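You operate a simulated robot arm through the tools that you are given. There is no shell and no other tool.

Carry out the task below with a simulated robot arm. There is one attempt and no reset: what you move stays moved.

JOB
Run the three large cakes past the line gate to the end stop at Mid speed.
Fine: press Stop and lower the gate again.
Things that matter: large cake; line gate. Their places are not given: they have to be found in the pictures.

Only the result counts: the job must be done as asked and must still hold three seconds after the hand-in. Knocking over, shifting, dropping, spilling or breaking anything else fails it.

ROBOT AND FRAMES
A 7-joint arm with a fingered hand, fixed in place. Base frame: the origin is on the floor under the middle of its stand, x ahead of it, y to its left, z up. Lengths are in m, angles in rad, forces in N, time in s.
It reaches about 1.333 m from its shoulder. Its first joint turns from -1.204 to 3.002 rad. Payload 5 kg.
The TCP is the grasp point between the finger pads, 0.032 m short of the fingertips. In the tool frame z runs along the fingers and y along their closing line. The gripper opens to 0.16 m; its body begins 0.089 m behind the TCP. The gripper is a hand of 3 fingers: y runs from the thumb to the fingers, the wrist lies at [0, 0, -0.252] in the tool frame, and closing takes about 1.5 s.
Orientation is told as [roll, pitch, yaw] about the base's x, y, z axes, in that order, counted from this pose: with the fingers straight down and closing along the base's y, the tool's x points along the base's -x, its y along +y and its z along -z.

CONTROLS
- The arm moves only by the tool drive_tool. Its argument "series" is a list of rows, each a list of 3 entries, a list of its own where there are three numbers: the shift along the tool's x, y, z in m, then the turn, a rotation vector about the tool's x, y, z in rad, then the gripper command, from -1 (shut) to 1 (fully open), values between in proportion. In form: [[[dx, dy, dz], [wx, wy, wz], grip], ...]. A call has 1 to 20 rows; each row shifts and turns the commanded pose from where the row before left it, along the tool's axes as they then stand. Each row takes 0.2 s and may step no farther than 0.05 m and 0.15 rad from the row before; otherwise, or with a gripper value out of range, the whole call is refused. A pose out of reach is approached as far as the arm can. The call stops where the force on the tool passes 90 N (or 10 N more than at its start, if that is more) or the arm is blocked; 0.2 s more then pass. The fingers move at their own pace (about 0.108 m/s each) and stop on an object; they squeeze with about 25 N. The grip force told is the motor's: it shows also when the fingers shut on nothing. Time passes only in rows, and 0.2 s behind the last, so rows that do not move let the fingers close. The reply holds the time, the measured pose of the TCP, the force on the tool along the base axes, the opening and the grip force, in the units named above and with some noise, with the torque about the TCP (base axes, N m) and any sound that the robot's microphone picked up, and new pictures: "pictures" is both (left out), scene, wrist or none.
- Cameras (640 x 400 px; columns grow to the right, rows downward): "scene" is fixed at [0.3998, 0.4966, 1.5554]; the picture's right is [-0.90, -0.44, 0.00], its down [-0.19, 0.39, -0.90] and it looks along [0.40, -0.81, -0.44] (base axes); focal length 346 px, centre (320, 200). "wrist" rides on the gripper at [0.065, -0.004, -0.116] in the tool frame; the picture's right is [0.06, 1.00, 0.00], its down [-0.87, 0.05, -0.49] and it looks along [-0.49, 0.03, 0.87] (tool axes); focal length 261 px, centre (320, 200).
- raise_lower(by): slides the trunk up (or, below 0, down) by that many m; the arm rides with it, the base frame stays. It gives what a move gives, with no picture.
- grasp_type(shape): the hand has 3 fingers and takes this shape, open, in about a second: jaw (thumb against the fingers, like two jaws); tri (thumb and two fingers); tip (a fingertip pinch); poke (one finger out to press); point (the index stretched); flat (the hand flat); cup (the hand cupped); fist (a fist). The gripper value then closes the fingers along that shape, each until it touches; the sizes above hold for jaw. It gives what a move gives, with no picture.
- probe_pixels(camera, pixels): there is no depth. For up to 12 entries [column, row, z] of the newest picture of that camera ("zoom" is the newest enlarged one), the place [x, y] in the base frame at which the ray of that pixel passes the height z, good to about 0.002 m. The clock stands still meanwhile.
- zoom(camera, box): a new picture of the part [left, top, right, bottom] of that camera's present view, enlarged. The clock stands still meanwhile.
- finish_job(): hands the job in; it is judged then, once.

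Open the gripper and draw the arm clear of the work before you hand the job in, unless the task says otherwise.

The tools are called after ">>>" by a JSON object that holds its "fn" and its "kwargs". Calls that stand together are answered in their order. drive_tool: Moves the arm, as the interface text tells. Its arguments: {"type":"object","properties":{"series":{"type":"array","items":{"type":"array"}},"pictures":{"type":"string","enum":["both","scene","wrist","none"]}},"required":["series"]} The other tools are called the same way: raise_lower (by) moves the trunk up or down; grasp_type (shape) gives the hand a shape; probe_pixels (camera, pixels) gives the place at which the rays of pixels pass given heights; zoom (camera, box) takes an enlarged picture of a part of a camera's view; finish_job () hands the job in.

At the start:

```text
t: 0.0
tcp_pos: [0.6856, -0.1006, 1.2519]
orientation: [-0.001, 0.001, -0.001]
force: [1.2, 0.4, 0.1]
ft_torque: [0.02, -0.01, -0.03]
opening: 0.1597
gripper_force: 0.0
shape: jaw
trunk travel left (down, up): [-0.775, 0.165]
```

scene: 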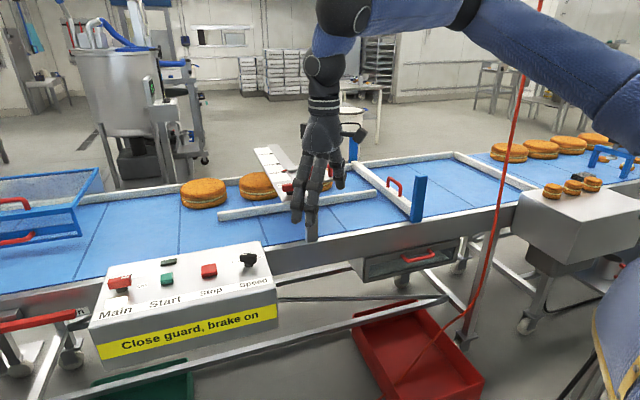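
wrist: 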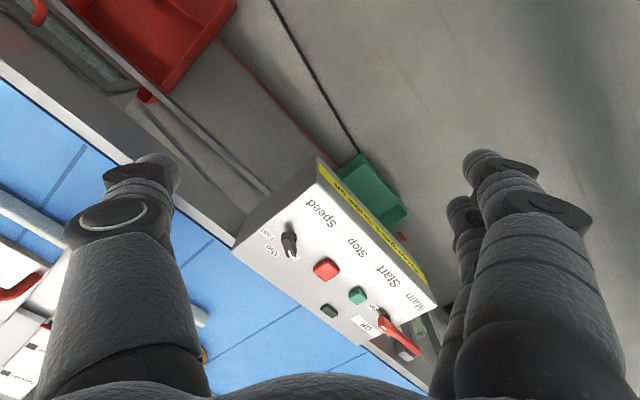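

I see the conveyor with cakes at the left (about 203,193) and more at the right, plus a control box with Main, Start, Stop, Speed. I zoom in on several parts to understand the layout.

>>> {"fn": "zoom", "kwargs": {"camera": "scene", "box": [80, 230, 300, 368]}}

>>> {"fn": "zoom", "kwargs": {"camera": "scene", "box": [170, 130, 440, 260]}}

>>> {"fn": "zoom", "kwargs": {"camera": "scene", "box": [440, 110, 640, 235]}}

>>> {"fn": "zoom", "kwargs": {"camera": "scene", "box": [0, 150, 180, 263]}}

>>> {"fn": "zoom", "kwargs": {"camera": "wrist", "box": [220, 150, 450, 400]}}

```text
2.90 times, centred on (190, 299) of scene
```

zoom: 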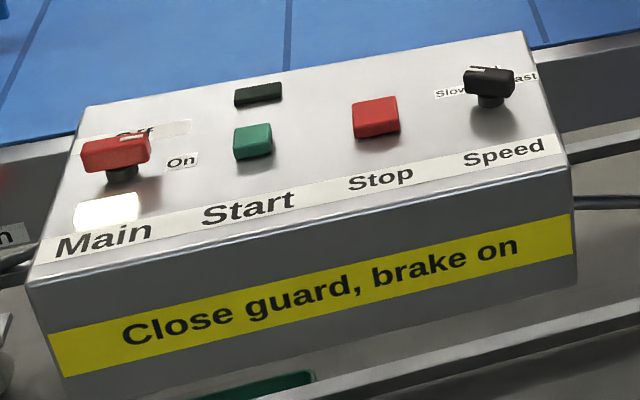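

```text
2.37 times, centred on (305, 195) of scene
```

zoom: 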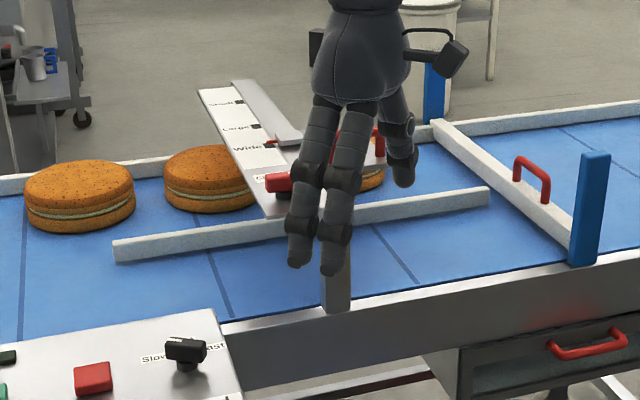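

```text
3.20 times, centred on (540, 172) of scene
```

zoom: 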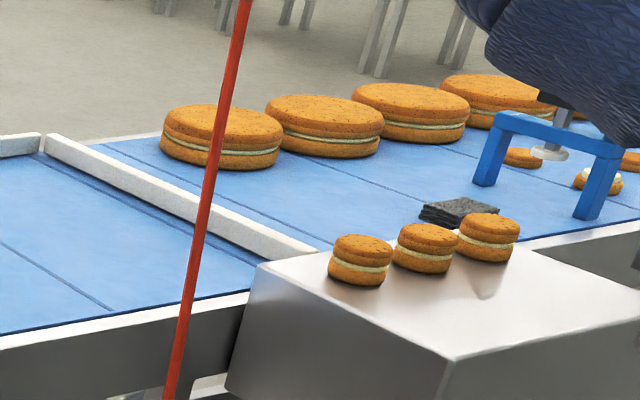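

```text
3.54 times, centred on (90, 206) of scene
```

zoom: 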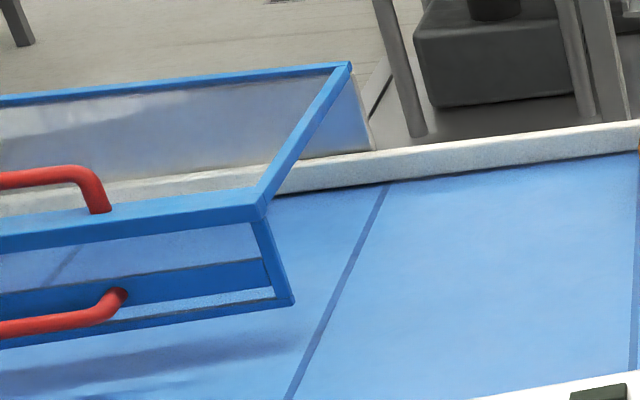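

```text
1.60 times, centred on (335, 275) of wrist
```

zoom: 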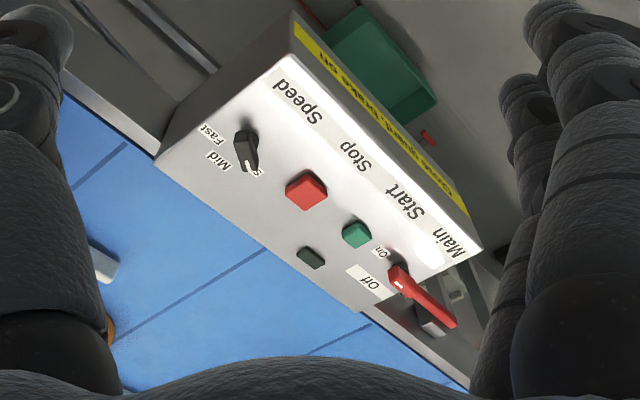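

I probe some scene and wrist pixels (panel buttons, belt, gate) at several heights to triangulate the control box and belt.

>>> {"fn": "probe_pixels", "kwargs": {"camera": "scene", "pixels": [[209, 270, 0.8], [209, 270, 0.9], [209, 270, 1.0], [167, 278, 0.9], [119, 282, 0.9], [248, 260, 0.9], [203, 205, 0.8], [203, 205, 0.9], [420, 220, 0.8], [420, 220, 0.9], [515, 215, 0.9], [385, 190, 0.9]]}}

>>> {"fn": "probe_pixels", "kwargs": {"camera": "wrist", "pixels": [[326, 269, 0.8], [326, 269, 0.9], [326, 269, 1.0], [357, 295, 0.9], [388, 328, 0.9], [289, 240, 0.9], [200, 318, 0.8], [200, 318, 0.9], [330, 311, 0.9]]}}

```text
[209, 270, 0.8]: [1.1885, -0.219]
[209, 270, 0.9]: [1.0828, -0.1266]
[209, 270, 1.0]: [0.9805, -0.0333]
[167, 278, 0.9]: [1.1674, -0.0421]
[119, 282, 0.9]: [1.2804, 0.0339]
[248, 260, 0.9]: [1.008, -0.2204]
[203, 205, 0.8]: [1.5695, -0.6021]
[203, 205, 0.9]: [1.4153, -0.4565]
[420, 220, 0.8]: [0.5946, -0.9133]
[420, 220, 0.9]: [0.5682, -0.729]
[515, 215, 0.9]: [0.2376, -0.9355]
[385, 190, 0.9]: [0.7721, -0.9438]
```

```text
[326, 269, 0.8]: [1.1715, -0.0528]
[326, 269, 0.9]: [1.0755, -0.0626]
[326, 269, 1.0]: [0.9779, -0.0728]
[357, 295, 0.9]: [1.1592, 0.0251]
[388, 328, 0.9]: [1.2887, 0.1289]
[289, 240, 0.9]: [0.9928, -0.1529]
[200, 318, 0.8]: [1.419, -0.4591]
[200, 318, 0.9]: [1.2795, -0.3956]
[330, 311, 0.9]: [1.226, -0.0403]
```

The control box sits near (1.0, -0.05, 0.95) and the belt lies beyond it. I move the hand sideways at this height towards the belt to see the gate and guide with the wrist camera.

>>> {"fn": "drive_tool", "kwargs": {"series": [[[0, -0.04, 0], [0, 0, 0], 1], [[0, -0.04, 0], [0, 0, 0], 1], [[0, -0.04, 0], [0, 0, 0], 1], [[0, -0.04, 0], [0, 0, 0], 1], [[0, -0.04, 0], [0, 0, 0], 1], [[0, -0.04, 0], [0, 0, 0], 1], [[0, -0.04, 0], [0, 0, 0], 1], [[0, -0.04, 0], [0, 0, 0], 1]]}}

```text
t: 1.8
tcp_pos: [0.6872, -0.423, 1.251]
orientation: [0.0, 0.0, 0.003]
force: [0.6, -0.6, -0.7]
ft_torque: [0.02, -0.04, 0.0]
opening: 0.1599
gripper_force: 0.0
shape: jaw
trunk travel left (down, up): [-0.775, 0.165]
```

scene: 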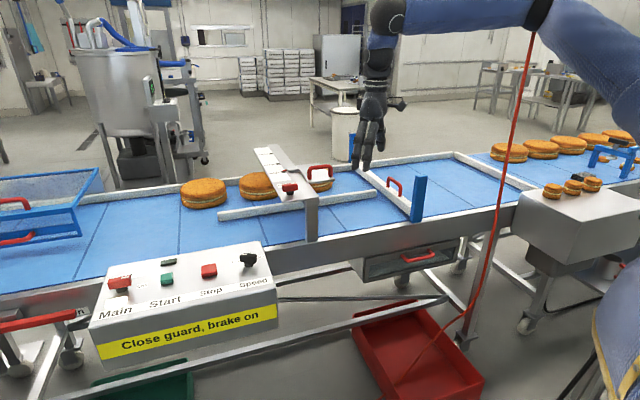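
wrist: 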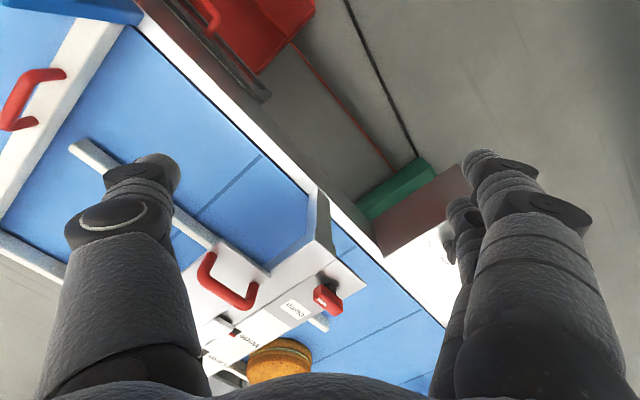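

>>> {"fn": "zoom", "kwargs": {"camera": "scene", "box": [170, 130, 350, 243]}}

>>> {"fn": "zoom", "kwargs": {"camera": "scene", "box": [340, 130, 540, 255]}}

>>> {"fn": "zoom", "kwargs": {"camera": "wrist", "box": [180, 180, 380, 400]}}

>>> {"fn": "zoom", "kwargs": {"camera": "wrist", "box": [0, 0, 200, 250]}}

```text
3.54 times, centred on (260, 186) of scene
```

zoom: 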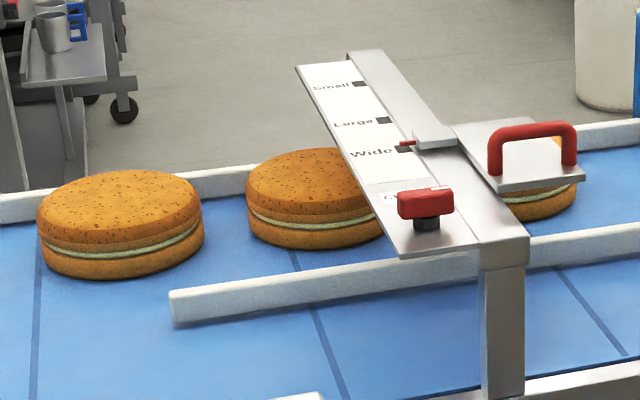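

```text
3.20 times, centred on (440, 192) of scene
```

zoom: 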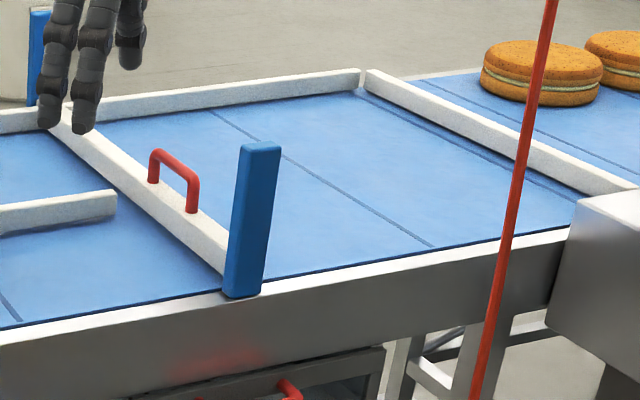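

```text
1.82 times, centred on (280, 290) of wrist
```

zoom: 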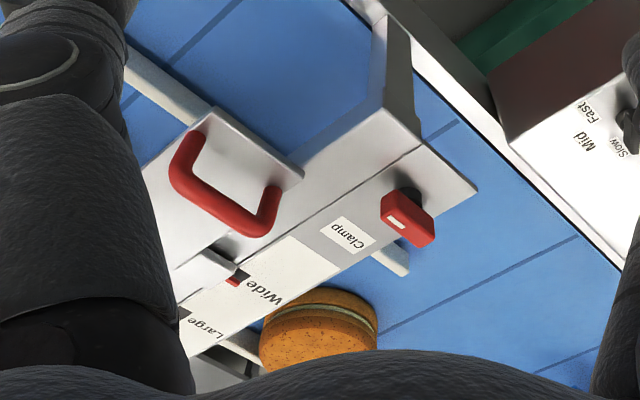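

```text
1.60 times, centred on (100, 125) of wrist
```

zoom: 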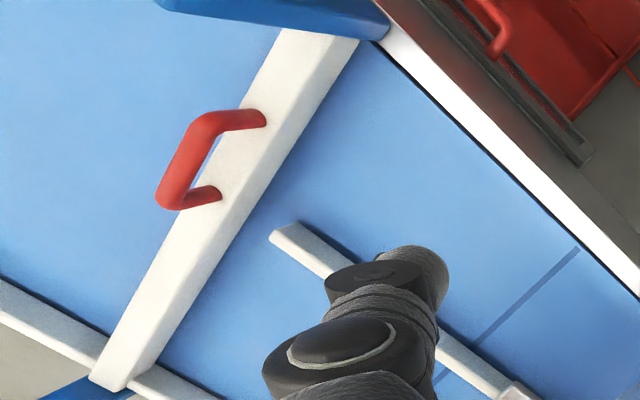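

The guide's pointer is at "Wide"; the gate is a white bar with a red handle between blue posts. I probe matching points to triangulate the belt, gate and guide.

>>> {"fn": "probe_pixels", "kwargs": {"camera": "scene", "pixels": [[375, 193, 0.9], [290, 187, 0.9], [410, 216, 0.9], [365, 171, 0.9], [395, 178, 0.9], [420, 178, 0.9], [455, 154, 0.9], [535, 189, 0.9], [310, 240, 0.9], [203, 205, 0.9], [218, 214, 0.9], [353, 135, 0.9]]}}

>>> {"fn": "probe_pixels", "kwargs": {"camera": "wrist", "pixels": [[78, 147, 0.9], [328, 298, 0.9], [122, 25, 0.9], [35, 240, 0.9], [18, 95, 0.9], [312, 190, 0.9], [330, 250, 0.9], [300, 300, 0.9], [258, 158, 0.9], [228, 290, 0.9]]}}

>>> {"fn": "zoom", "kwargs": {"camera": "scene", "box": [0, 270, 130, 400]}}

```text
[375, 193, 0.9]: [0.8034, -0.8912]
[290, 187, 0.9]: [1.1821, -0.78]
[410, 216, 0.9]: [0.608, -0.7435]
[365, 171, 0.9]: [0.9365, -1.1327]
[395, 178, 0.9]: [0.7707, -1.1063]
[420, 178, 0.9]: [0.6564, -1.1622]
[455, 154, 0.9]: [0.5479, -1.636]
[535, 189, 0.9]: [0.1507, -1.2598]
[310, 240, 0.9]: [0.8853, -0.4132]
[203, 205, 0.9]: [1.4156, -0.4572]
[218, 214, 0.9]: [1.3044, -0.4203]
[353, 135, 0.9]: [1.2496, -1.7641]
```

```text
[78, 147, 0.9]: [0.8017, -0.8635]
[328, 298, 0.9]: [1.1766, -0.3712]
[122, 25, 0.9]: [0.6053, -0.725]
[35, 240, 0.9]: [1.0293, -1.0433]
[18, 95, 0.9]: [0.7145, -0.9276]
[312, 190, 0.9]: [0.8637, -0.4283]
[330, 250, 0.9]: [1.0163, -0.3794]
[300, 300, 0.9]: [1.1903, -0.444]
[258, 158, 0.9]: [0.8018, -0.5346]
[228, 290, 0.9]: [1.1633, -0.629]
```

```text
3.08 times, centred on (65, 335) of scene
```

zoom: 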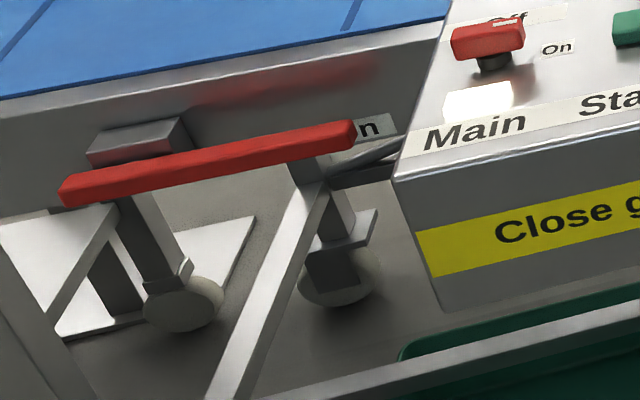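

The belt runs along about 43° yaw, with the gate near (0.74,-0.88) and the end stop farther down. Next I move the hand left to look at the panel, brake lever (40,322) and guard (50,200).

>>> {"fn": "drive_tool", "kwargs": {"series": [[[0, 0.05, 0], [0, 0, 0], 1], [[0, 0.05, 0], [0, 0, 0], 1], [[0, 0.05, 0], [0, 0, 0], 1], [[0, 0.05, 0], [0, 0, 0], 1], [[0, 0.05, 0], [0, 0, 0], 1], [[0, 0.05, 0], [0, 0, 0], 1], [[0, 0.05, 0], [0, 0, 0], 1], [[0, 0.05, 0], [0, 0, 0], 1], [[0, 0.05, 0], [0, 0, 0], 1], [[0, 0.05, 0], [0, 0, 0], 1], [[0, 0.05, 0], [0, 0, 0], 1], [[0, 0.05, 0], [0, 0, 0], 1], [[0, 0.05, 0], [0, 0, 0], 1], [[0, 0.05, 0], [0, 0, 0], 1]]}}

>>> {"fn": "probe_pixels", "kwargs": {"camera": "scene", "pixels": [[15, 203, 1.0], [15, 240, 1.0], [40, 322, 0.8], [20, 330, 0.8], [75, 314, 0.8], [103, 165, 1.0], [82, 235, 0.95]]}}

```text
t: 4.8
tcp_pos: [0.6853, 0.2807, 1.2506]
orientation: [-0.001, 0.0, 0.001]
force: [-0.6, 0.5, 0.9]
ft_torque: [-0.02, -0.02, -0.02]
opening: 0.1598
gripper_force: 0.0
shape: jaw
trunk travel left (down, up): [-0.775, 0.165]
```

scene: 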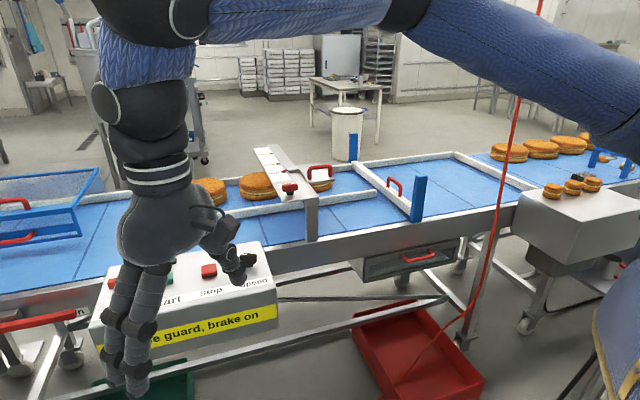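
wrist: 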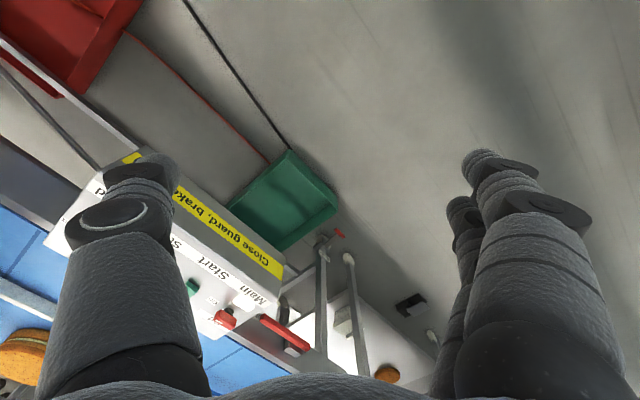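

```text
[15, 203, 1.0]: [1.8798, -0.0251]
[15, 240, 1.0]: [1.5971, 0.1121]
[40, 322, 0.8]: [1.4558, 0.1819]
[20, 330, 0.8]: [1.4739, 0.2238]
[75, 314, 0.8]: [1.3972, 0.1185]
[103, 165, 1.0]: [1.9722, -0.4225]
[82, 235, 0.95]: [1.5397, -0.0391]
```

The wrist camera needs to look further ahead to see the brake and the guard. I tilt the hand forward about the tool y axis.

>>> {"fn": "drive_tool", "kwargs": {"series": [[[0, 0, 0], [0, -0.15, 0], 1], [[0, 0, 0], [0, -0.15, 0], 1], [[0, 0, 0], [0, -0.15, 0], 1], [[0, 0, 0], [0, -0.15, 0], 1], [[0, 0, 0], [0, 0, 0], 1]]}}

```text
t: 6.0
tcp_pos: [0.6868, 0.2763, 1.2514]
orientation: [0.002, -0.6, 0.0]
force: [-0.1, -0.6, 0.1]
ft_torque: [0.01, 0.0, -0.01]
opening: 0.1599
gripper_force: 0.1
shape: jaw
trunk travel left (down, up): [-0.775, 0.165]
```

scene: 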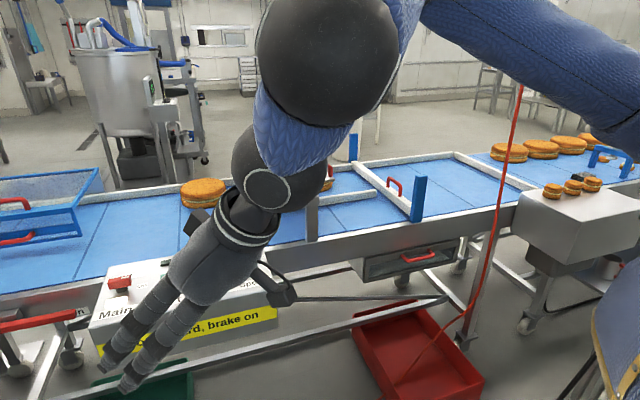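
wrist: 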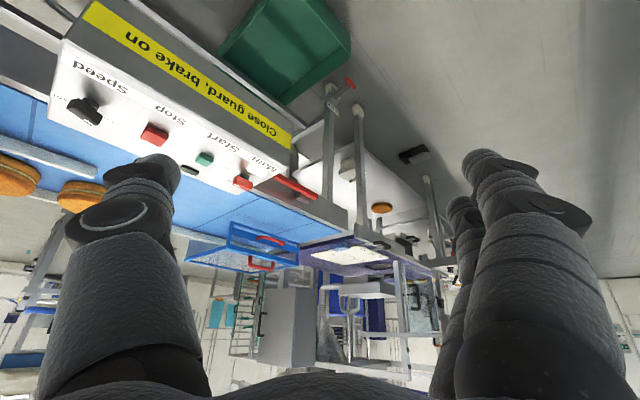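

I now see the guard (~260,245) and the brake lever (~295,187), upside-down; I zoom on them.

>>> {"fn": "zoom", "kwargs": {"camera": "wrist", "box": [170, 140, 370, 280]}}

>>> {"fn": "zoom", "kwargs": {"camera": "wrist", "box": [220, 150, 340, 225]}}

>>> {"fn": "zoom", "kwargs": {"camera": "wrist", "box": [50, 40, 270, 210]}}

```text
2.86 times, centred on (270, 210) of wrist
```

zoom: 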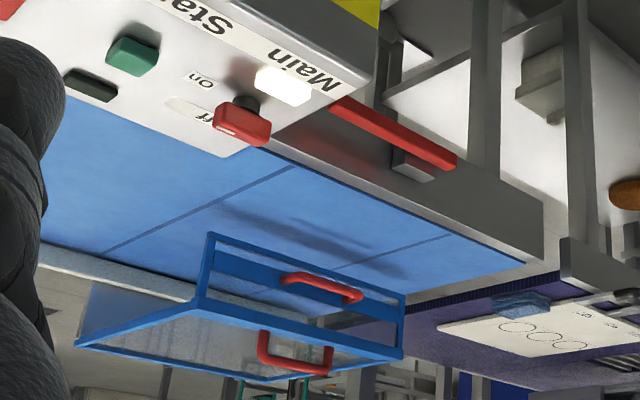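

```text
5.33 times, centred on (280, 188) of wrist
```

zoom: 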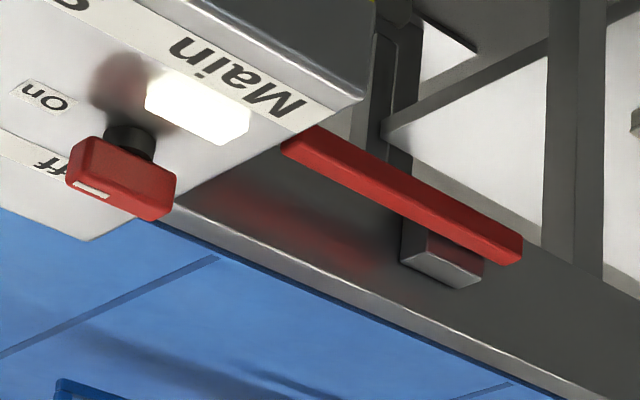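

```text
2.35 times, centred on (160, 125) of wrist
```

zoom: 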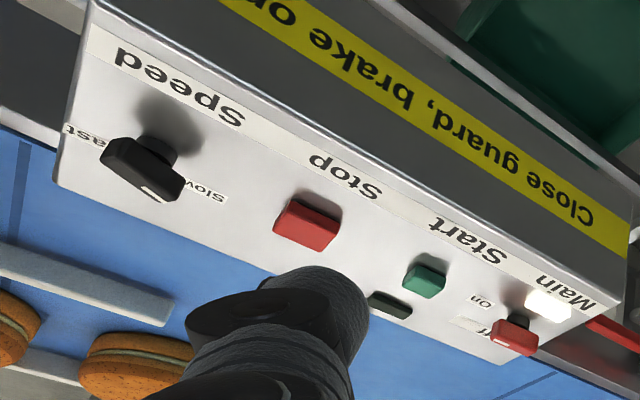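

I probe matching guard corners and brake lever ends in both views to triangulate them.

>>> {"fn": "probe_pixels", "kwargs": {"camera": "wrist", "pixels": [[231.5, 222.9, 0.95], [228, 248.5, 1.0], [184.3, 260.7, 1.0], [269, 240.5, 1.0], [260, 262.8, 1.0], [274, 176, 0.9], [317, 199, 0.9], [246, 180, 0.96], [232.5, 194.3, 0.96], [300, 263, 1.0]]}}

>>> {"fn": "probe_pixels", "kwargs": {"camera": "scene", "pixels": [[82, 235, 0.95], [73, 210, 1.0], [97, 168, 1.0], [73, 312, 0.9], [15, 327, 0.9], [15, 200, 1.0], [15, 238, 1.0], [5, 321, 0.9]]}}

```text
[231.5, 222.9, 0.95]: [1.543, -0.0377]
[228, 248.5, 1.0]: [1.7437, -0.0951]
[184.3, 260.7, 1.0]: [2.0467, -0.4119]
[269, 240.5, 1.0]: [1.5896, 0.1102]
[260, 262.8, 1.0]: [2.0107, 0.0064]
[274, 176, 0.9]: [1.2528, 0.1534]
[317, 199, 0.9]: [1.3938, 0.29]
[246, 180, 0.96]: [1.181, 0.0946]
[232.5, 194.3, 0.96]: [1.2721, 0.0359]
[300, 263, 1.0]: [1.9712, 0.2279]
```

```text
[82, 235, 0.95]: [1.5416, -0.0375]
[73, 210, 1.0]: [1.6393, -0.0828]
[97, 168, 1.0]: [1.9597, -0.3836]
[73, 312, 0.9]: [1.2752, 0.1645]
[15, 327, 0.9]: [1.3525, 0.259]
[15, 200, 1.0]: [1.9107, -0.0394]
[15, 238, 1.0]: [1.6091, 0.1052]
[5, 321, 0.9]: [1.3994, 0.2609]
```

C of the guard is at about (1.54,-0.04,0.95), i.e. far out; the brake lever at roughly (1.3,0.2,0.9). Now I straighten the hand, yaw it to face the panel squarely and move over the panel for a close look at the knobs.

>>> {"fn": "drive_tool", "kwargs": {"series": [[[0, 0, 0], [0, 0.15, 0], 1], [[0, 0, 0], [0, 0.15, 0], 1], [[0, 0, 0], [0, 0.15, 0], 1], [[0, 0, 0], [0, 0.15, 0], 1], [[0, 0, 0], [0, 0, 0.137], 1], [[0, 0, 0], [0, 0, 0.137], 1], [[0, 0, 0], [0, 0, 0.137], 1], [[0, 0, 0], [0, 0, 0.137], 1], [[0, 0, 0], [0, 0, 0.137], 1], [[0, 0, 0], [0, 0, 0.135], 1], [[-0.046, 0.0086, 0.007], [0, 0, 0], 1], [[-0.046, 0.0086, 0.007], [0, 0, 0], 1], [[-0.046, 0.0086, 0.007], [0, 0, 0], 1], [[-0.046, 0.0086, 0.007], [0, 0, 0], 1], [[-0.046, 0.0086, 0.007], [0, 0, 0], 1], [[-0.046, 0.0086, 0.007], [0, 0, 0], 1], [[-0.046, 0.0086, 0.007], [0, 0, 0], 1], [[0, 0, 0], [0, 0, 0], 1]]}}

```text
t: 9.8
tcp_pos: [0.9503, 0.0825, 1.2059]
orientation: [-0.001, -0.001, -0.818]
force: [0.3, 0.4, -0.7]
ft_torque: [0.01, -0.02, 0.0]
opening: 0.1598
gripper_force: 0.1
shape: jaw
trunk travel left (down, up): [-0.775, 0.165]
```

scene: 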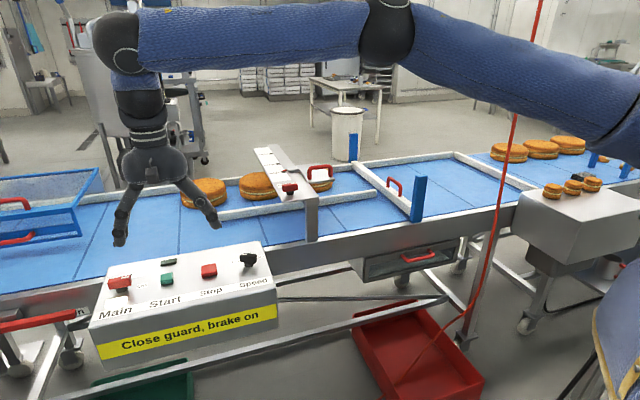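
wrist: 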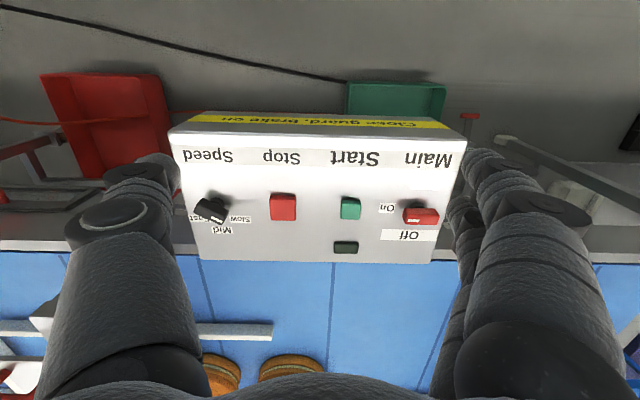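

The panel is now square in view; I zoom on the Main and Speed knobs.

>>> {"fn": "zoom", "kwargs": {"camera": "wrist", "box": [320, 140, 470, 265]}}

>>> {"fn": "zoom", "kwargs": {"camera": "wrist", "box": [170, 140, 320, 265]}}

>>> {"fn": "zoom", "kwargs": {"camera": "scene", "box": [90, 240, 190, 310]}}

>>> {"fn": "zoom", "kwargs": {"camera": "scene", "box": [0, 280, 100, 380]}}

```text
3.20 times, centred on (395, 202) of wrist
```

zoom: 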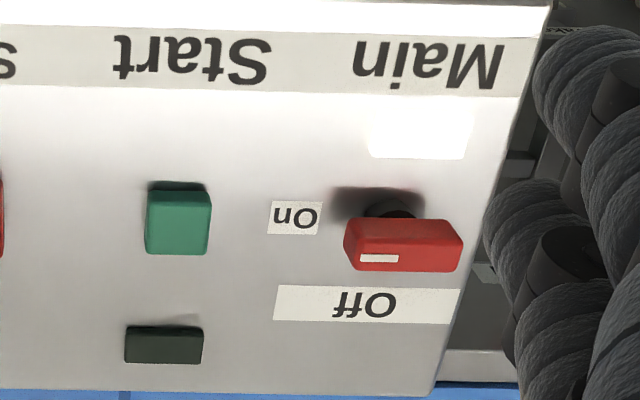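

```text
3.20 times, centred on (245, 202) of wrist
```

zoom: 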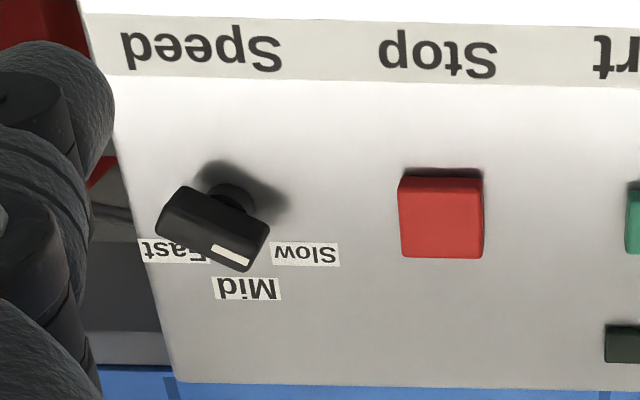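

```text
5.71 times, centred on (140, 275) of scene
```

zoom: 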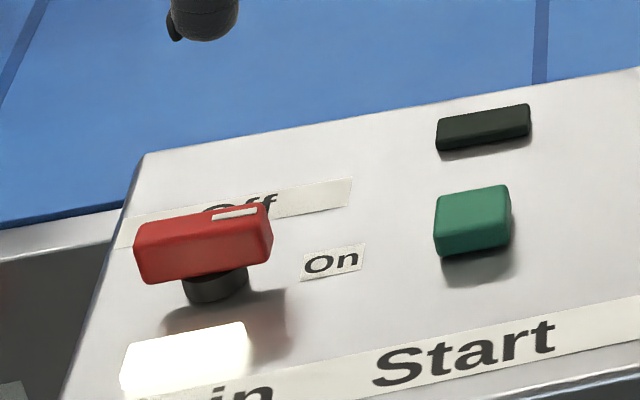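

```text
4.00 times, centred on (50, 330) of scene
```

zoom: 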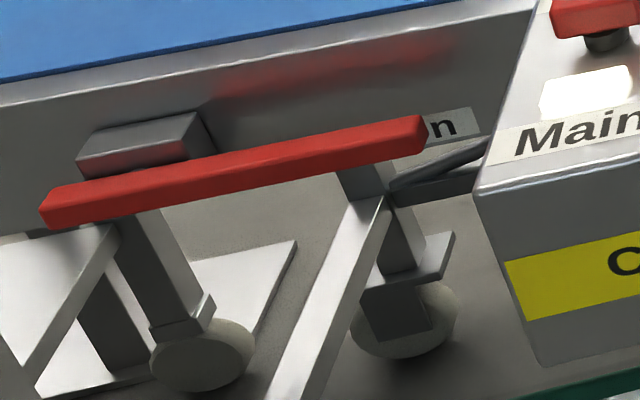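

Main's mark points at "On" and its lamp is lit; the Speed pointer points toward "Slow", so it needs turning to Mid. I zoom on the Speed knob in the scene and probe its place from both views.

>>> {"fn": "zoom", "kwargs": {"camera": "scene", "box": [215, 235, 285, 285]}}

>>> {"fn": "probe_pixels", "kwargs": {"camera": "wrist", "pixels": [[211.6, 211.4, 0.97], [211.6, 211.4, 1.0], [284, 205, 0.97], [349.5, 209, 0.97], [420, 213, 0.97], [171, 130, 0.95], [467, 143, 0.95], [432, 261, 0.95], [199, 258, 0.95], [222, 230, 0.95], [240, 218, 0.95], [205, 218, 0.95]]}}

```text
8.00 times, centred on (250, 260) of scene
```

zoom: 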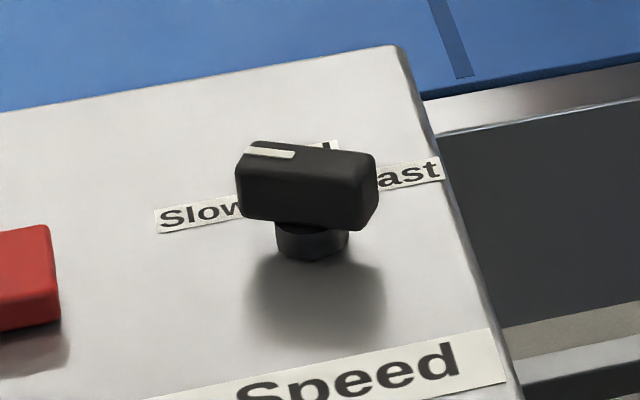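

```text
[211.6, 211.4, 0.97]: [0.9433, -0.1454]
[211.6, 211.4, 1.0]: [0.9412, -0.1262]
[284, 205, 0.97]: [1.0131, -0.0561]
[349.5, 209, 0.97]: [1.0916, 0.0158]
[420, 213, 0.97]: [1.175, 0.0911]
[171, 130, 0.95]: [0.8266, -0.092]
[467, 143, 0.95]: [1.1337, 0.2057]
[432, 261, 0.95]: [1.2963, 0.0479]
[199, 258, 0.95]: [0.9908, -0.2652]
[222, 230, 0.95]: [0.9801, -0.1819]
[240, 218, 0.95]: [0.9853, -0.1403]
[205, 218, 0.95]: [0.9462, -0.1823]
```

I probe the matching scene points to get heights of panel and knob.

>>> {"fn": "probe_pixels", "kwargs": {"camera": "scene", "pixels": [[259.75, 240.6, 0.95], [248.5, 255.3, 0.97], [248.5, 255.3, 1.0], [249, 265.5, 0.95], [209, 269, 0.97], [167, 277, 0.97], [119, 280, 0.97], [276, 281, 0.95], [96, 321, 0.95]]}}

```text
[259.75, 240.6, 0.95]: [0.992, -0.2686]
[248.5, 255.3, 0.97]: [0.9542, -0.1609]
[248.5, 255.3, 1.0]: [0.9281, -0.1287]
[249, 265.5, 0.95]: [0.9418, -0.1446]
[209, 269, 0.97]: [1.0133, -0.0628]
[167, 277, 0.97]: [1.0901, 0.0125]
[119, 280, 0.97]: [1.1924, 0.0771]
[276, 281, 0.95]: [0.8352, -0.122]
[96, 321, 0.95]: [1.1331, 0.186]
```

I take a tight wrist zoom of the Speed knob to measure the bar's orientation.

>>> {"fn": "zoom", "kwargs": {"camera": "wrist", "box": [185, 185, 255, 240]}}

```text
7.27 times, centred on (220, 212) of wrist
```

zoom: 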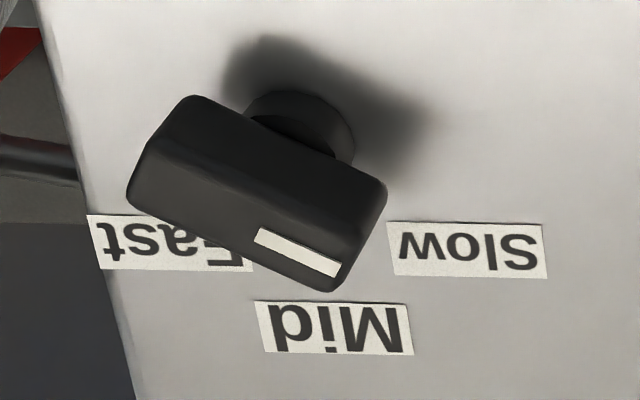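

I probe the knob's axis ends (top face) and label centres in this zoom.

>>> {"fn": "probe_pixels", "kwargs": {"camera": "zoom", "pixels": [[245, 218, 0.985], [350, 260, 0.985], [140, 175, 0.985], [258, 235, 0.985], [340, 268, 0.985], [467, 250, 0.952], [335, 328, 0.952], [172, 243, 0.952], [305, 125, 0.955]]}}

```text
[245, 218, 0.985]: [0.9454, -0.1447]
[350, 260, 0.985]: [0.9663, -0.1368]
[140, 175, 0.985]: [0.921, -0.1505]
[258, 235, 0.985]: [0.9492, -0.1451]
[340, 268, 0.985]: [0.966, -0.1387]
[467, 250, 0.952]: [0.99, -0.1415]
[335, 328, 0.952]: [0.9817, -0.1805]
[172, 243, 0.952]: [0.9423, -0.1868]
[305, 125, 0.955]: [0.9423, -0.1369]
```

The knob centre is about (0.944,-0.143), pointer at ~17° base angle, with Mid at -45°. I turn the hand so it closes across the knob's bar and move above it, part-closed.

>>> {"fn": "drive_tool", "kwargs": {"series": [[[0, 0, 0], [0, 0, -0.1375], 0.2], [[0, 0, 0], [0, 0, -0.1375], 0.2], [[0, 0, 0], [0, 0, -0.1375], 0.2], [[0, 0, 0], [0, 0, -0.1375], 0.2], [[0, 0, 0], [0, 0, -0.1375], 0.2], [[0, 0, 0], [0, 0, -0.1375], 0.2], [[0, 0, 0], [0, 0, -0.1375], 0.2], [[0, 0, 0], [0, 0, -0.1375], 0.2], [[0.0136, -0.043, 0], [0, 0, 0], 0.2], [[0.0136, -0.043, 0], [0, 0, 0], 0.2], [[0.0136, -0.043, 0], [0, 0, 0], 0.2], [[0.0136, -0.043, 0], [0, 0, 0], 0.2], [[0.0136, -0.043, 0], [0, 0, 0], 0.2], [[0, 0, 0.045], [0, 0, 0], 0.2], [[0, 0, 0.045], [0, 0, 0], 0.2], [[0, 0, 0], [0, 0, 0], 0.2]]}}

```text
t: 13.2
tcp_pos: [0.9435, -0.1415, 1.1122]
orientation: [0.0, 0.001, 0.28]
force: [-1.3, -0.3, 0.1]
ft_torque: [0.0, -0.03, -0.02]
opening: 0.0966
gripper_force: 0.0
shape: jaw
trunk travel left (down, up): [-0.775, 0.165]
```

scene: 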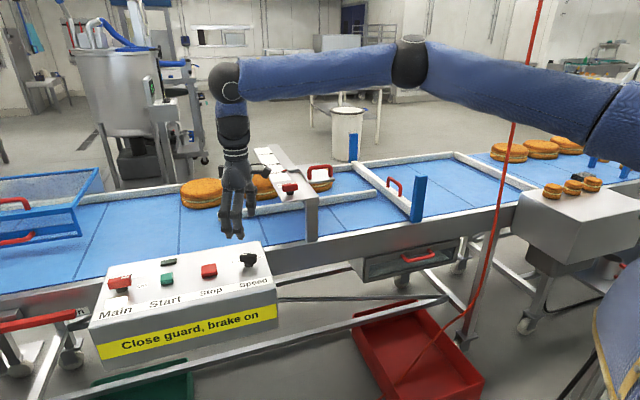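
wrist: 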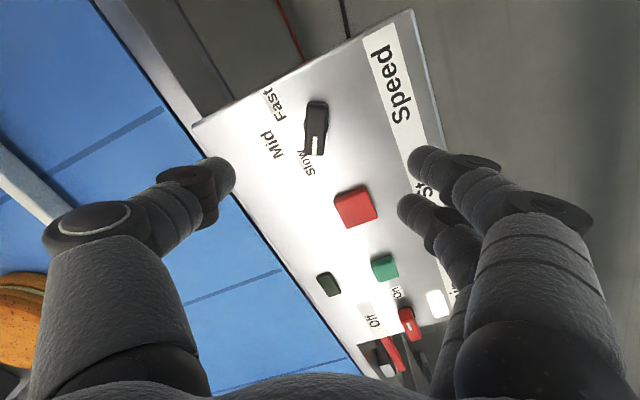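

The knob bar at (316,127) is nearly aligned with the hand's x axis. I zoom in to check its centre relative to the tool axis.

>>> {"fn": "zoom", "kwargs": {"camera": "wrist", "box": [260, 80, 380, 175]}}

```text
4.21 times, centred on (320, 128) of wrist
```

zoom: 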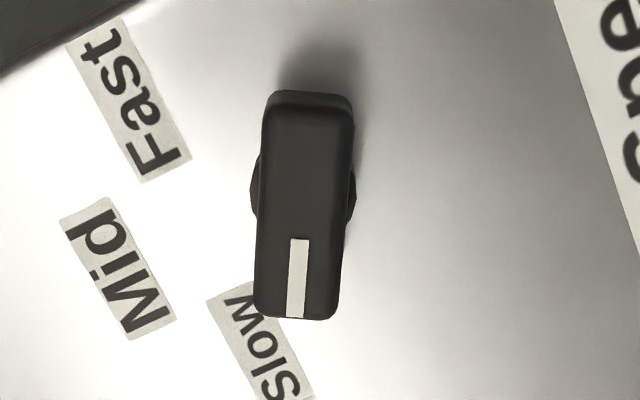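

>>> {"fn": "probe_pixels", "kwargs": {"camera": "zoom", "pixels": [[302, 215, 0.985], [309, 115, 0.985], [297, 315, 0.985], [257, 215, 0.985], [348, 215, 0.985], [303, 195, 0.96], [265, 345, 0.952], [120, 270, 0.952], [130, 110, 0.952]]}}

```text
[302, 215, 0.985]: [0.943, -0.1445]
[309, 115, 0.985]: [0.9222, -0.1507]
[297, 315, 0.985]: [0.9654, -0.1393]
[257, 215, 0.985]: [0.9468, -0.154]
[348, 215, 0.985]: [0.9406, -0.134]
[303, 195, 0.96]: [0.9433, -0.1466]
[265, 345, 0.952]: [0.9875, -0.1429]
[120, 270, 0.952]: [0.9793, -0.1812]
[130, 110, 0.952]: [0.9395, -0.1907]
```

The bar axis is at about 15° and centre (0.943,-0.1455). I adjust slightly and go down around the knob.

>>> {"fn": "drive_tool", "kwargs": {"series": [[[0.001, -0.004, 0.03], [0, 0, 0.02], -0.1], [[0, 0, 0.03], [0, 0, 0], -0.1], [[0, 0, 0.03], [0, 0, 0], -0.1], [[0, 0, 0.02], [0, 0, 0], -0.1], [[0, 0, 0.008], [0, 0, 0], -0.1], [[0, 0, 0], [0, 0, 0], -0.1]]}}

```text
t: 14.6
tcp_pos: [0.9465, -0.1441, 0.9934]
orientation: [0.0, -0.001, 0.26]
force: [-0.8, -0.1, -0.4]
ft_torque: [-0.03, 0.0, 0.0]
opening: 0.0726
gripper_force: 0.1
shape: jaw
trunk travel left (down, up): [-0.775, 0.165]
```

scene: 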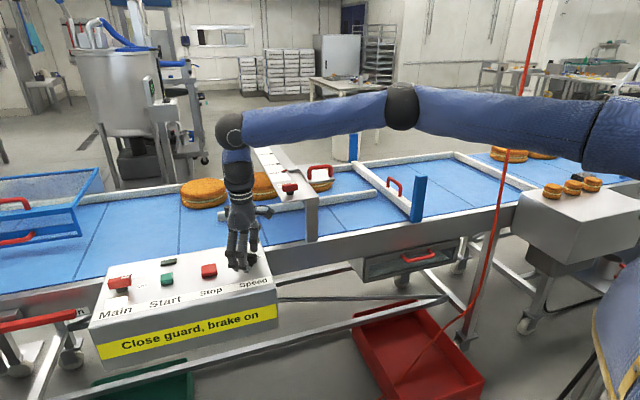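
wrist: 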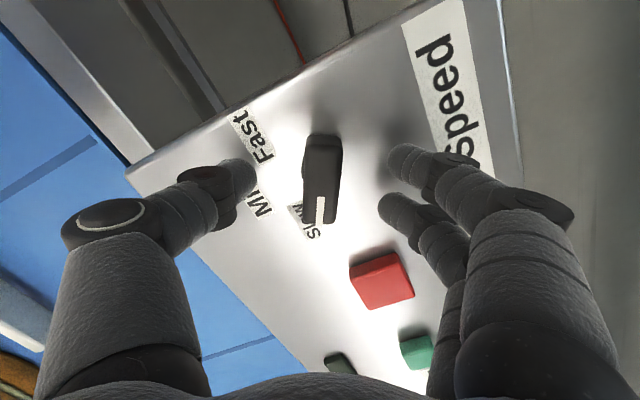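

The knob sits between thumb and fingers; I nudge 4 mm along tool x and close on it.

>>> {"fn": "drive_tool", "kwargs": {"series": [[[0.004, 0, 0.001], [0, 0, 0], -0.1], [[0, 0, 0], [0, 0, 0], -0.5], [[0, 0, 0], [0, 0, 0], -0.8], [[0, 0, 0], [0, 0, 0], -0.9], [[0, 0, 0], [0, 0, 0], -0.9], [[0, 0, 0], [0, 0, 0], -0.9]]}}

```text
t: 16.0
tcp_pos: [0.9423, -0.1453, 0.9939]
orientation: [0.001, -0.001, 0.258]
force: [-0.2, 1.1, -2.6]
ft_torque: [0.08, 0.0, 0.01]
opening: 0.0147
gripper_force: 24.8
shape: jaw
trunk travel left (down, up): [-0.775, 0.165]
```

scene: 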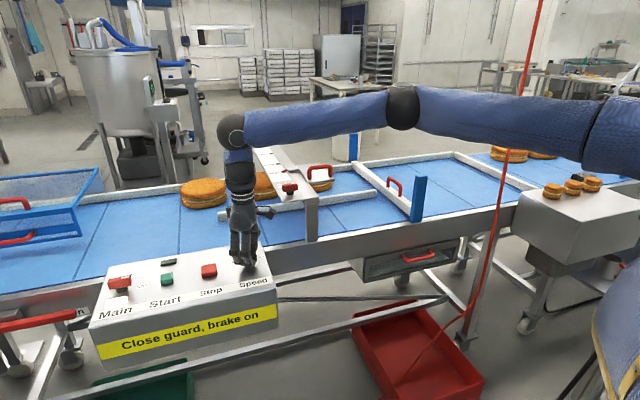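
wrist: 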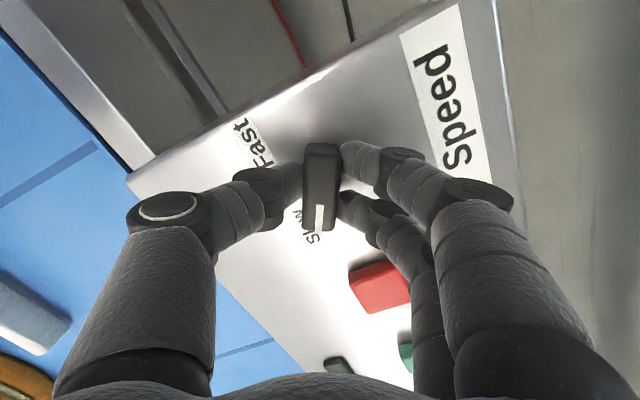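

The knob is gripped (24.8 N). I now turn it clockwise by about 60° toward Mid.

>>> {"fn": "drive_tool", "kwargs": {"series": [[[0, 0, 0], [0, 0, 0.087], -0.9], [[0, 0, 0], [0, 0, 0.087], -0.9], [[0, 0, 0], [0, 0, 0.087], -0.9], [[0, 0, 0], [0, 0, 0.087], -0.9], [[0, 0, 0], [0, 0, 0.087], -0.9], [[0, 0, 0], [0, 0, 0.087], -0.9], [[0, 0, 0], [0, 0, 0.087], -0.9], [[0, 0, 0], [0, 0, 0.087], -0.9], [[0, 0, 0], [0, 0, 0.087], -0.9], [[0, 0, 0], [0, 0, 0.087], -0.9], [[0, 0, 0], [0, 0, 0.087], -0.9], [[0, 0, 0], [0, 0, 0.087], -0.9], [[0, 0, 0], [0, 0, 0], -0.9]]}}

```text
t: 18.8
tcp_pos: [0.9399, -0.1438, 0.9931]
orientation: [0.001, -0.001, -0.781]
force: [2.1, 15.2, -4.6]
ft_torque: [0.38, -0.14, 0.09]
opening: 0.0139
gripper_force: 25.3
shape: jaw
trunk travel left (down, up): [-0.775, 0.165]
```

scene: 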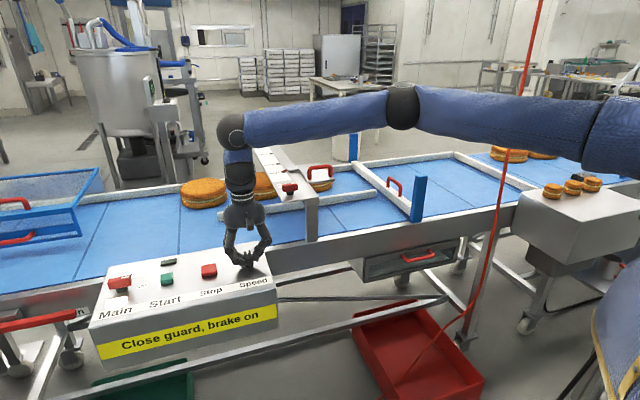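
wrist: 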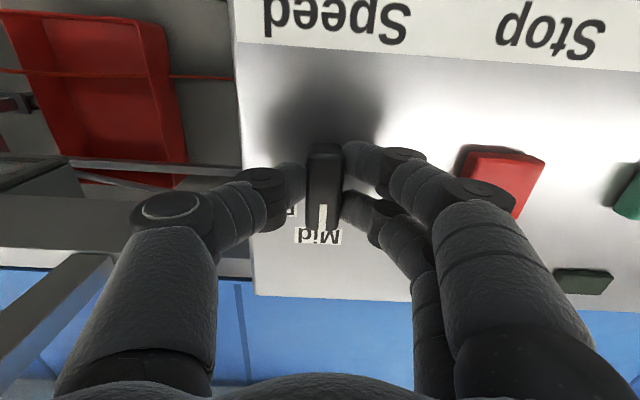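

The mark now points at "Mid" (322,225). I release and rise straight up, then check.

>>> {"fn": "drive_tool", "kwargs": {"series": [[[0, 0, 0], [0, 0, 0], -0.5], [[0, 0, 0], [0, 0, 0], -0.1], [[0, 0, 0], [0, 0, 0], -0.1], [[0, 0, -0.03], [0, 0, 0], -0.1], [[0, 0, -0.04], [0, 0, 0], -0.1], [[0, 0, -0.04], [0, 0, 0], -0.1], [[0, 0, -0.04], [0, 0, 0], 0], [[0, 0, 0], [0, 0, 0], 0]]}}

>>> {"fn": "zoom", "kwargs": {"camera": "wrist", "box": [240, 60, 400, 180]}}

```text
t: 20.6
tcp_pos: [0.939, -0.1451, 1.142]
orientation: [0.001, 0.001, -0.781]
force: [0.6, -0.4, 0.7]
ft_torque: [-0.01, 0.03, 0.01]
opening: 0.0792
gripper_force: 0.2
shape: jaw
trunk travel left (down, up): [-0.775, 0.165]
```

scene: 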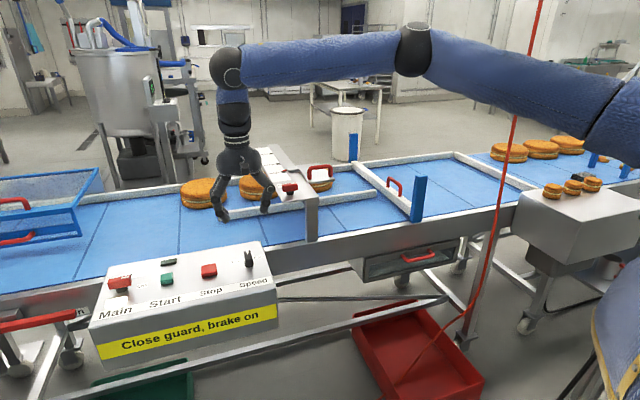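
wrist: 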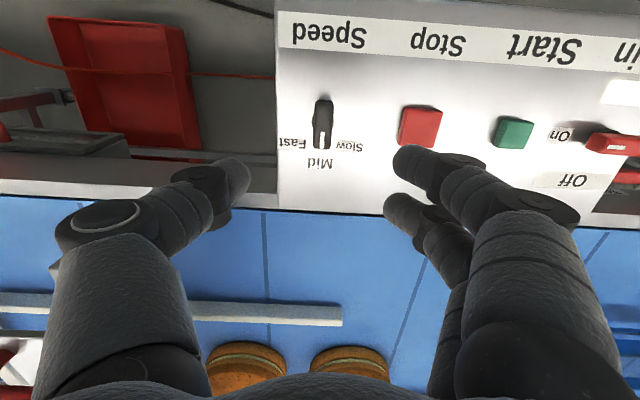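

```text
3.33 times, centred on (320, 120) of wrist
```

zoom: 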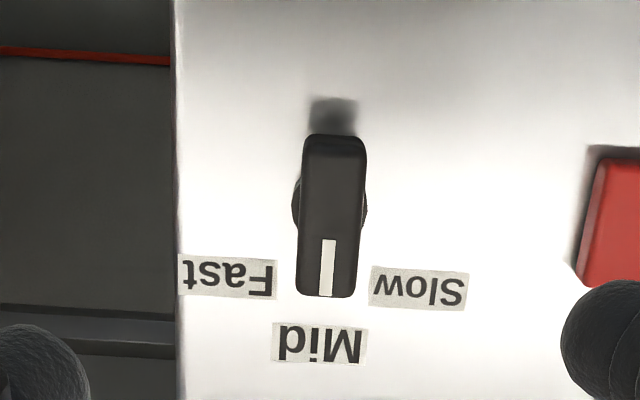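

Speed is set to Mid. Next I rise and travel along the belt to look closely at the gate and its posts.

>>> {"fn": "drive_tool", "kwargs": {"series": [[[0, 0, -0.04], [0, 0, 0], 0.5], [[0, 0, -0.04], [0, 0, 0], 0.5], [[0, 0, -0.04], [0, 0, 0], 0.5], [[0, 0, -0.04], [0, 0, 0], 0.5], [[-0.013, -0.047, 0], [0, 0, 0], 0.5], [[-0.013, -0.047, 0], [0, 0, 0], 0.5], [[-0.013, -0.047, 0], [0, 0, 0], 0.5], [[-0.013, -0.047, 0], [0, 0, 0], 0.5], [[-0.013, -0.047, 0], [0, 0, 0], 0.5], [[-0.013, -0.047, 0], [0, 0, 0], 0.5], [[-0.013, -0.047, 0], [0, 0, 0], 0.5], [[-0.013, -0.047, 0], [0, 0, 0], 0.5], [[-0.013, -0.047, 0], [0, 0, 0], 0.5], [[-0.013, -0.047, 0], [0, 0, 0], 0.5], [[-0.013, -0.047, 0], [0, 0, 0], 0.5], [[-0.013, -0.047, 0], [0, 0, 0], 0.5], [[-0.013, -0.047, 0], [0, 0, 0], 0.5], [[0, 0, 0], [0, 0, 0], 0.5]]}}

```text
t: 24.4
tcp_pos: [0.6975, -0.6539, 1.2481]
orientation: [0.002, 0.0, -0.781]
force: [-0.3, 0.7, -0.8]
ft_torque: [0.0, 0.01, 0.0]
opening: 0.1197
gripper_force: 0.1
shape: jaw
out of reach, approached as far as the arm can: row 15, 16, 17
trunk travel left (down, up): [-0.775, 0.165]
```

scene: 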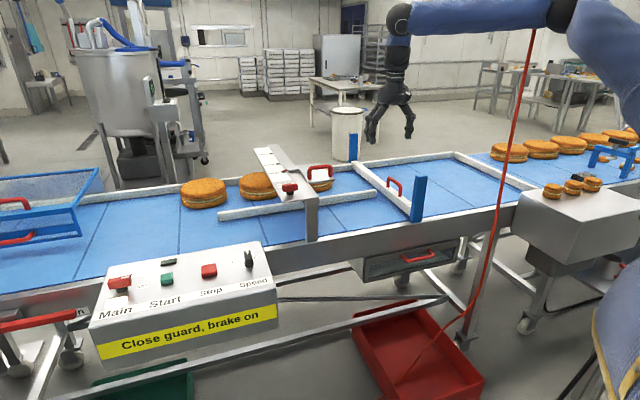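
wrist: 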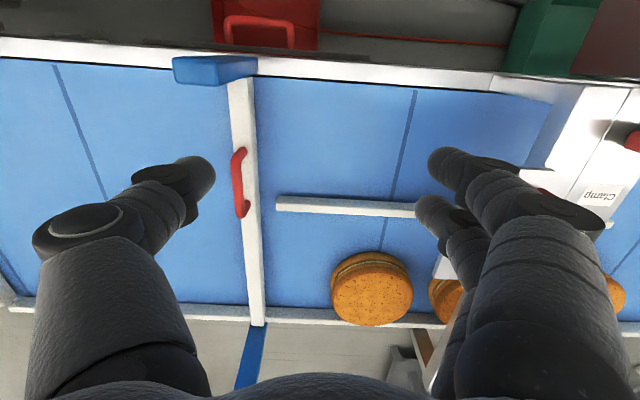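

The gate bar runs from (240,85) to (257,322) with its handle at (240,182) and blue posts at both ends. I zoom in and probe.

>>> {"fn": "zoom", "kwargs": {"camera": "wrist", "box": [150, 40, 300, 240]}}

>>> {"fn": "zoom", "kwargs": {"camera": "wrist", "box": [200, 230, 440, 390]}}

>>> {"fn": "zoom", "kwargs": {"camera": "scene", "box": [340, 120, 440, 230]}}

```text
2.00 times, centred on (225, 140) of wrist
```

zoom: 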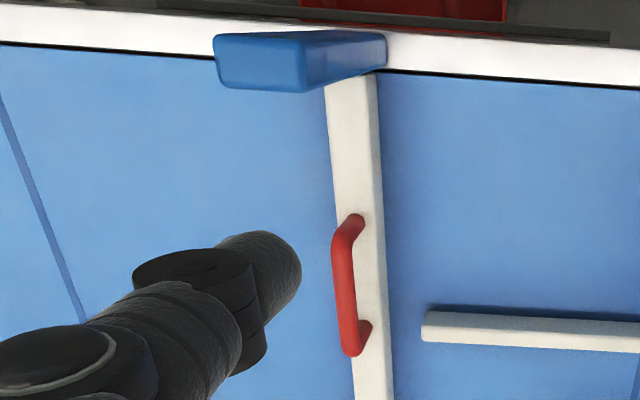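

```text
2.50 times, centred on (320, 310) of wrist
```

zoom: 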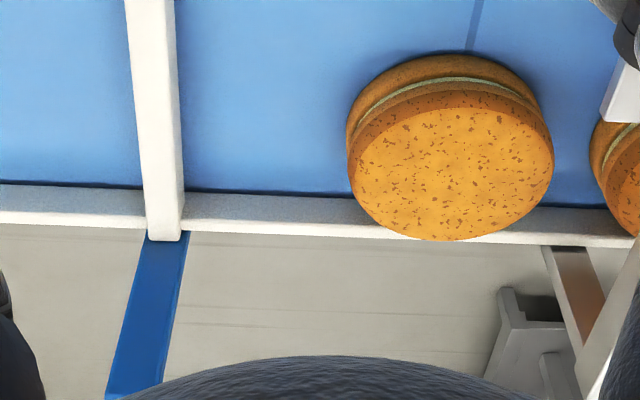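

```text
3.64 times, centred on (390, 175) of scene
```

zoom: 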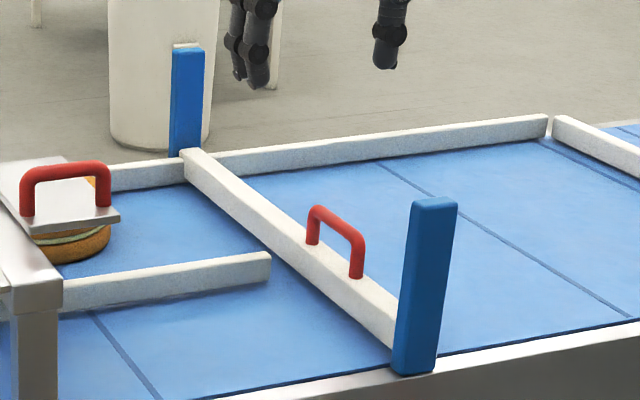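

I probe the handle top, feet and post tops from both views.

>>> {"fn": "probe_pixels", "kwargs": {"camera": "wrist", "pixels": [[238, 184, 0.95], [238, 184, 1.0], [240, 160, 0.97], [241.5, 207, 0.97], [193, 72, 1.05], [250, 85, 0.92], [248.6, 70, 0.9], [258, 323, 0.92], [250, 130, 0.92], [270, 380, 1.0]]}}

>>> {"fn": "probe_pixels", "kwargs": {"camera": "scene", "pixels": [[394.7, 179.9, 0.95], [394.7, 179.9, 1.0], [389, 178, 0.97], [400, 184, 0.97], [421, 176, 1.05], [410, 214, 0.92], [418, 223, 0.9], [354, 164, 0.92], [353, 134, 1.0]]}}

```text
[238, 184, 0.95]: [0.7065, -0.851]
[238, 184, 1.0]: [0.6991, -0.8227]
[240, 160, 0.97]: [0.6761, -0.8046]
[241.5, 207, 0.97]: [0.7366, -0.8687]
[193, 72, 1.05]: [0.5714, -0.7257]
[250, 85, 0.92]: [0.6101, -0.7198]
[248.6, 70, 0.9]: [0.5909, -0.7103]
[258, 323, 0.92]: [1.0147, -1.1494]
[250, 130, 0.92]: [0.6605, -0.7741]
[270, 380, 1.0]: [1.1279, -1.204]
```

```text
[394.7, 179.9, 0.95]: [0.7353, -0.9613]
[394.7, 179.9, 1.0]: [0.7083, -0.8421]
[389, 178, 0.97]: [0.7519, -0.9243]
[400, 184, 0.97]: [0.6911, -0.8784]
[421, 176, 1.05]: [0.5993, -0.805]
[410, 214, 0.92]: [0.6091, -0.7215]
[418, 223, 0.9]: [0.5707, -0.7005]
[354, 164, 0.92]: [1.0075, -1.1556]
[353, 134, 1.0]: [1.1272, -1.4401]
```

The handle top is at about (0.70,-0.817,1.00), with the posts up to 1.086; the last rows hit a reach limit. I step back upstream a little to resync the commanded pose.

>>> {"fn": "drive_tool", "kwargs": {"series": [[[0, 0.04, 0], [0, 0, 0], 0.5], [[0, 0.04, 0], [0, 0, 0], 0.5], [[0, 0, 0], [0, 0, 0], 0.5]], "pictures": "none"}}

```text
t: 25.2
tcp_pos: [0.7532, -0.5956, 1.2462]
orientation: [0.001, 0.0, -0.783]
force: [0.1, -0.4, -0.3]
ft_torque: [0.02, 0.0, 0.01]
opening: 0.1201
gripper_force: 0.0
shape: jaw
trunk travel left (down, up): [-0.775, 0.165]
```

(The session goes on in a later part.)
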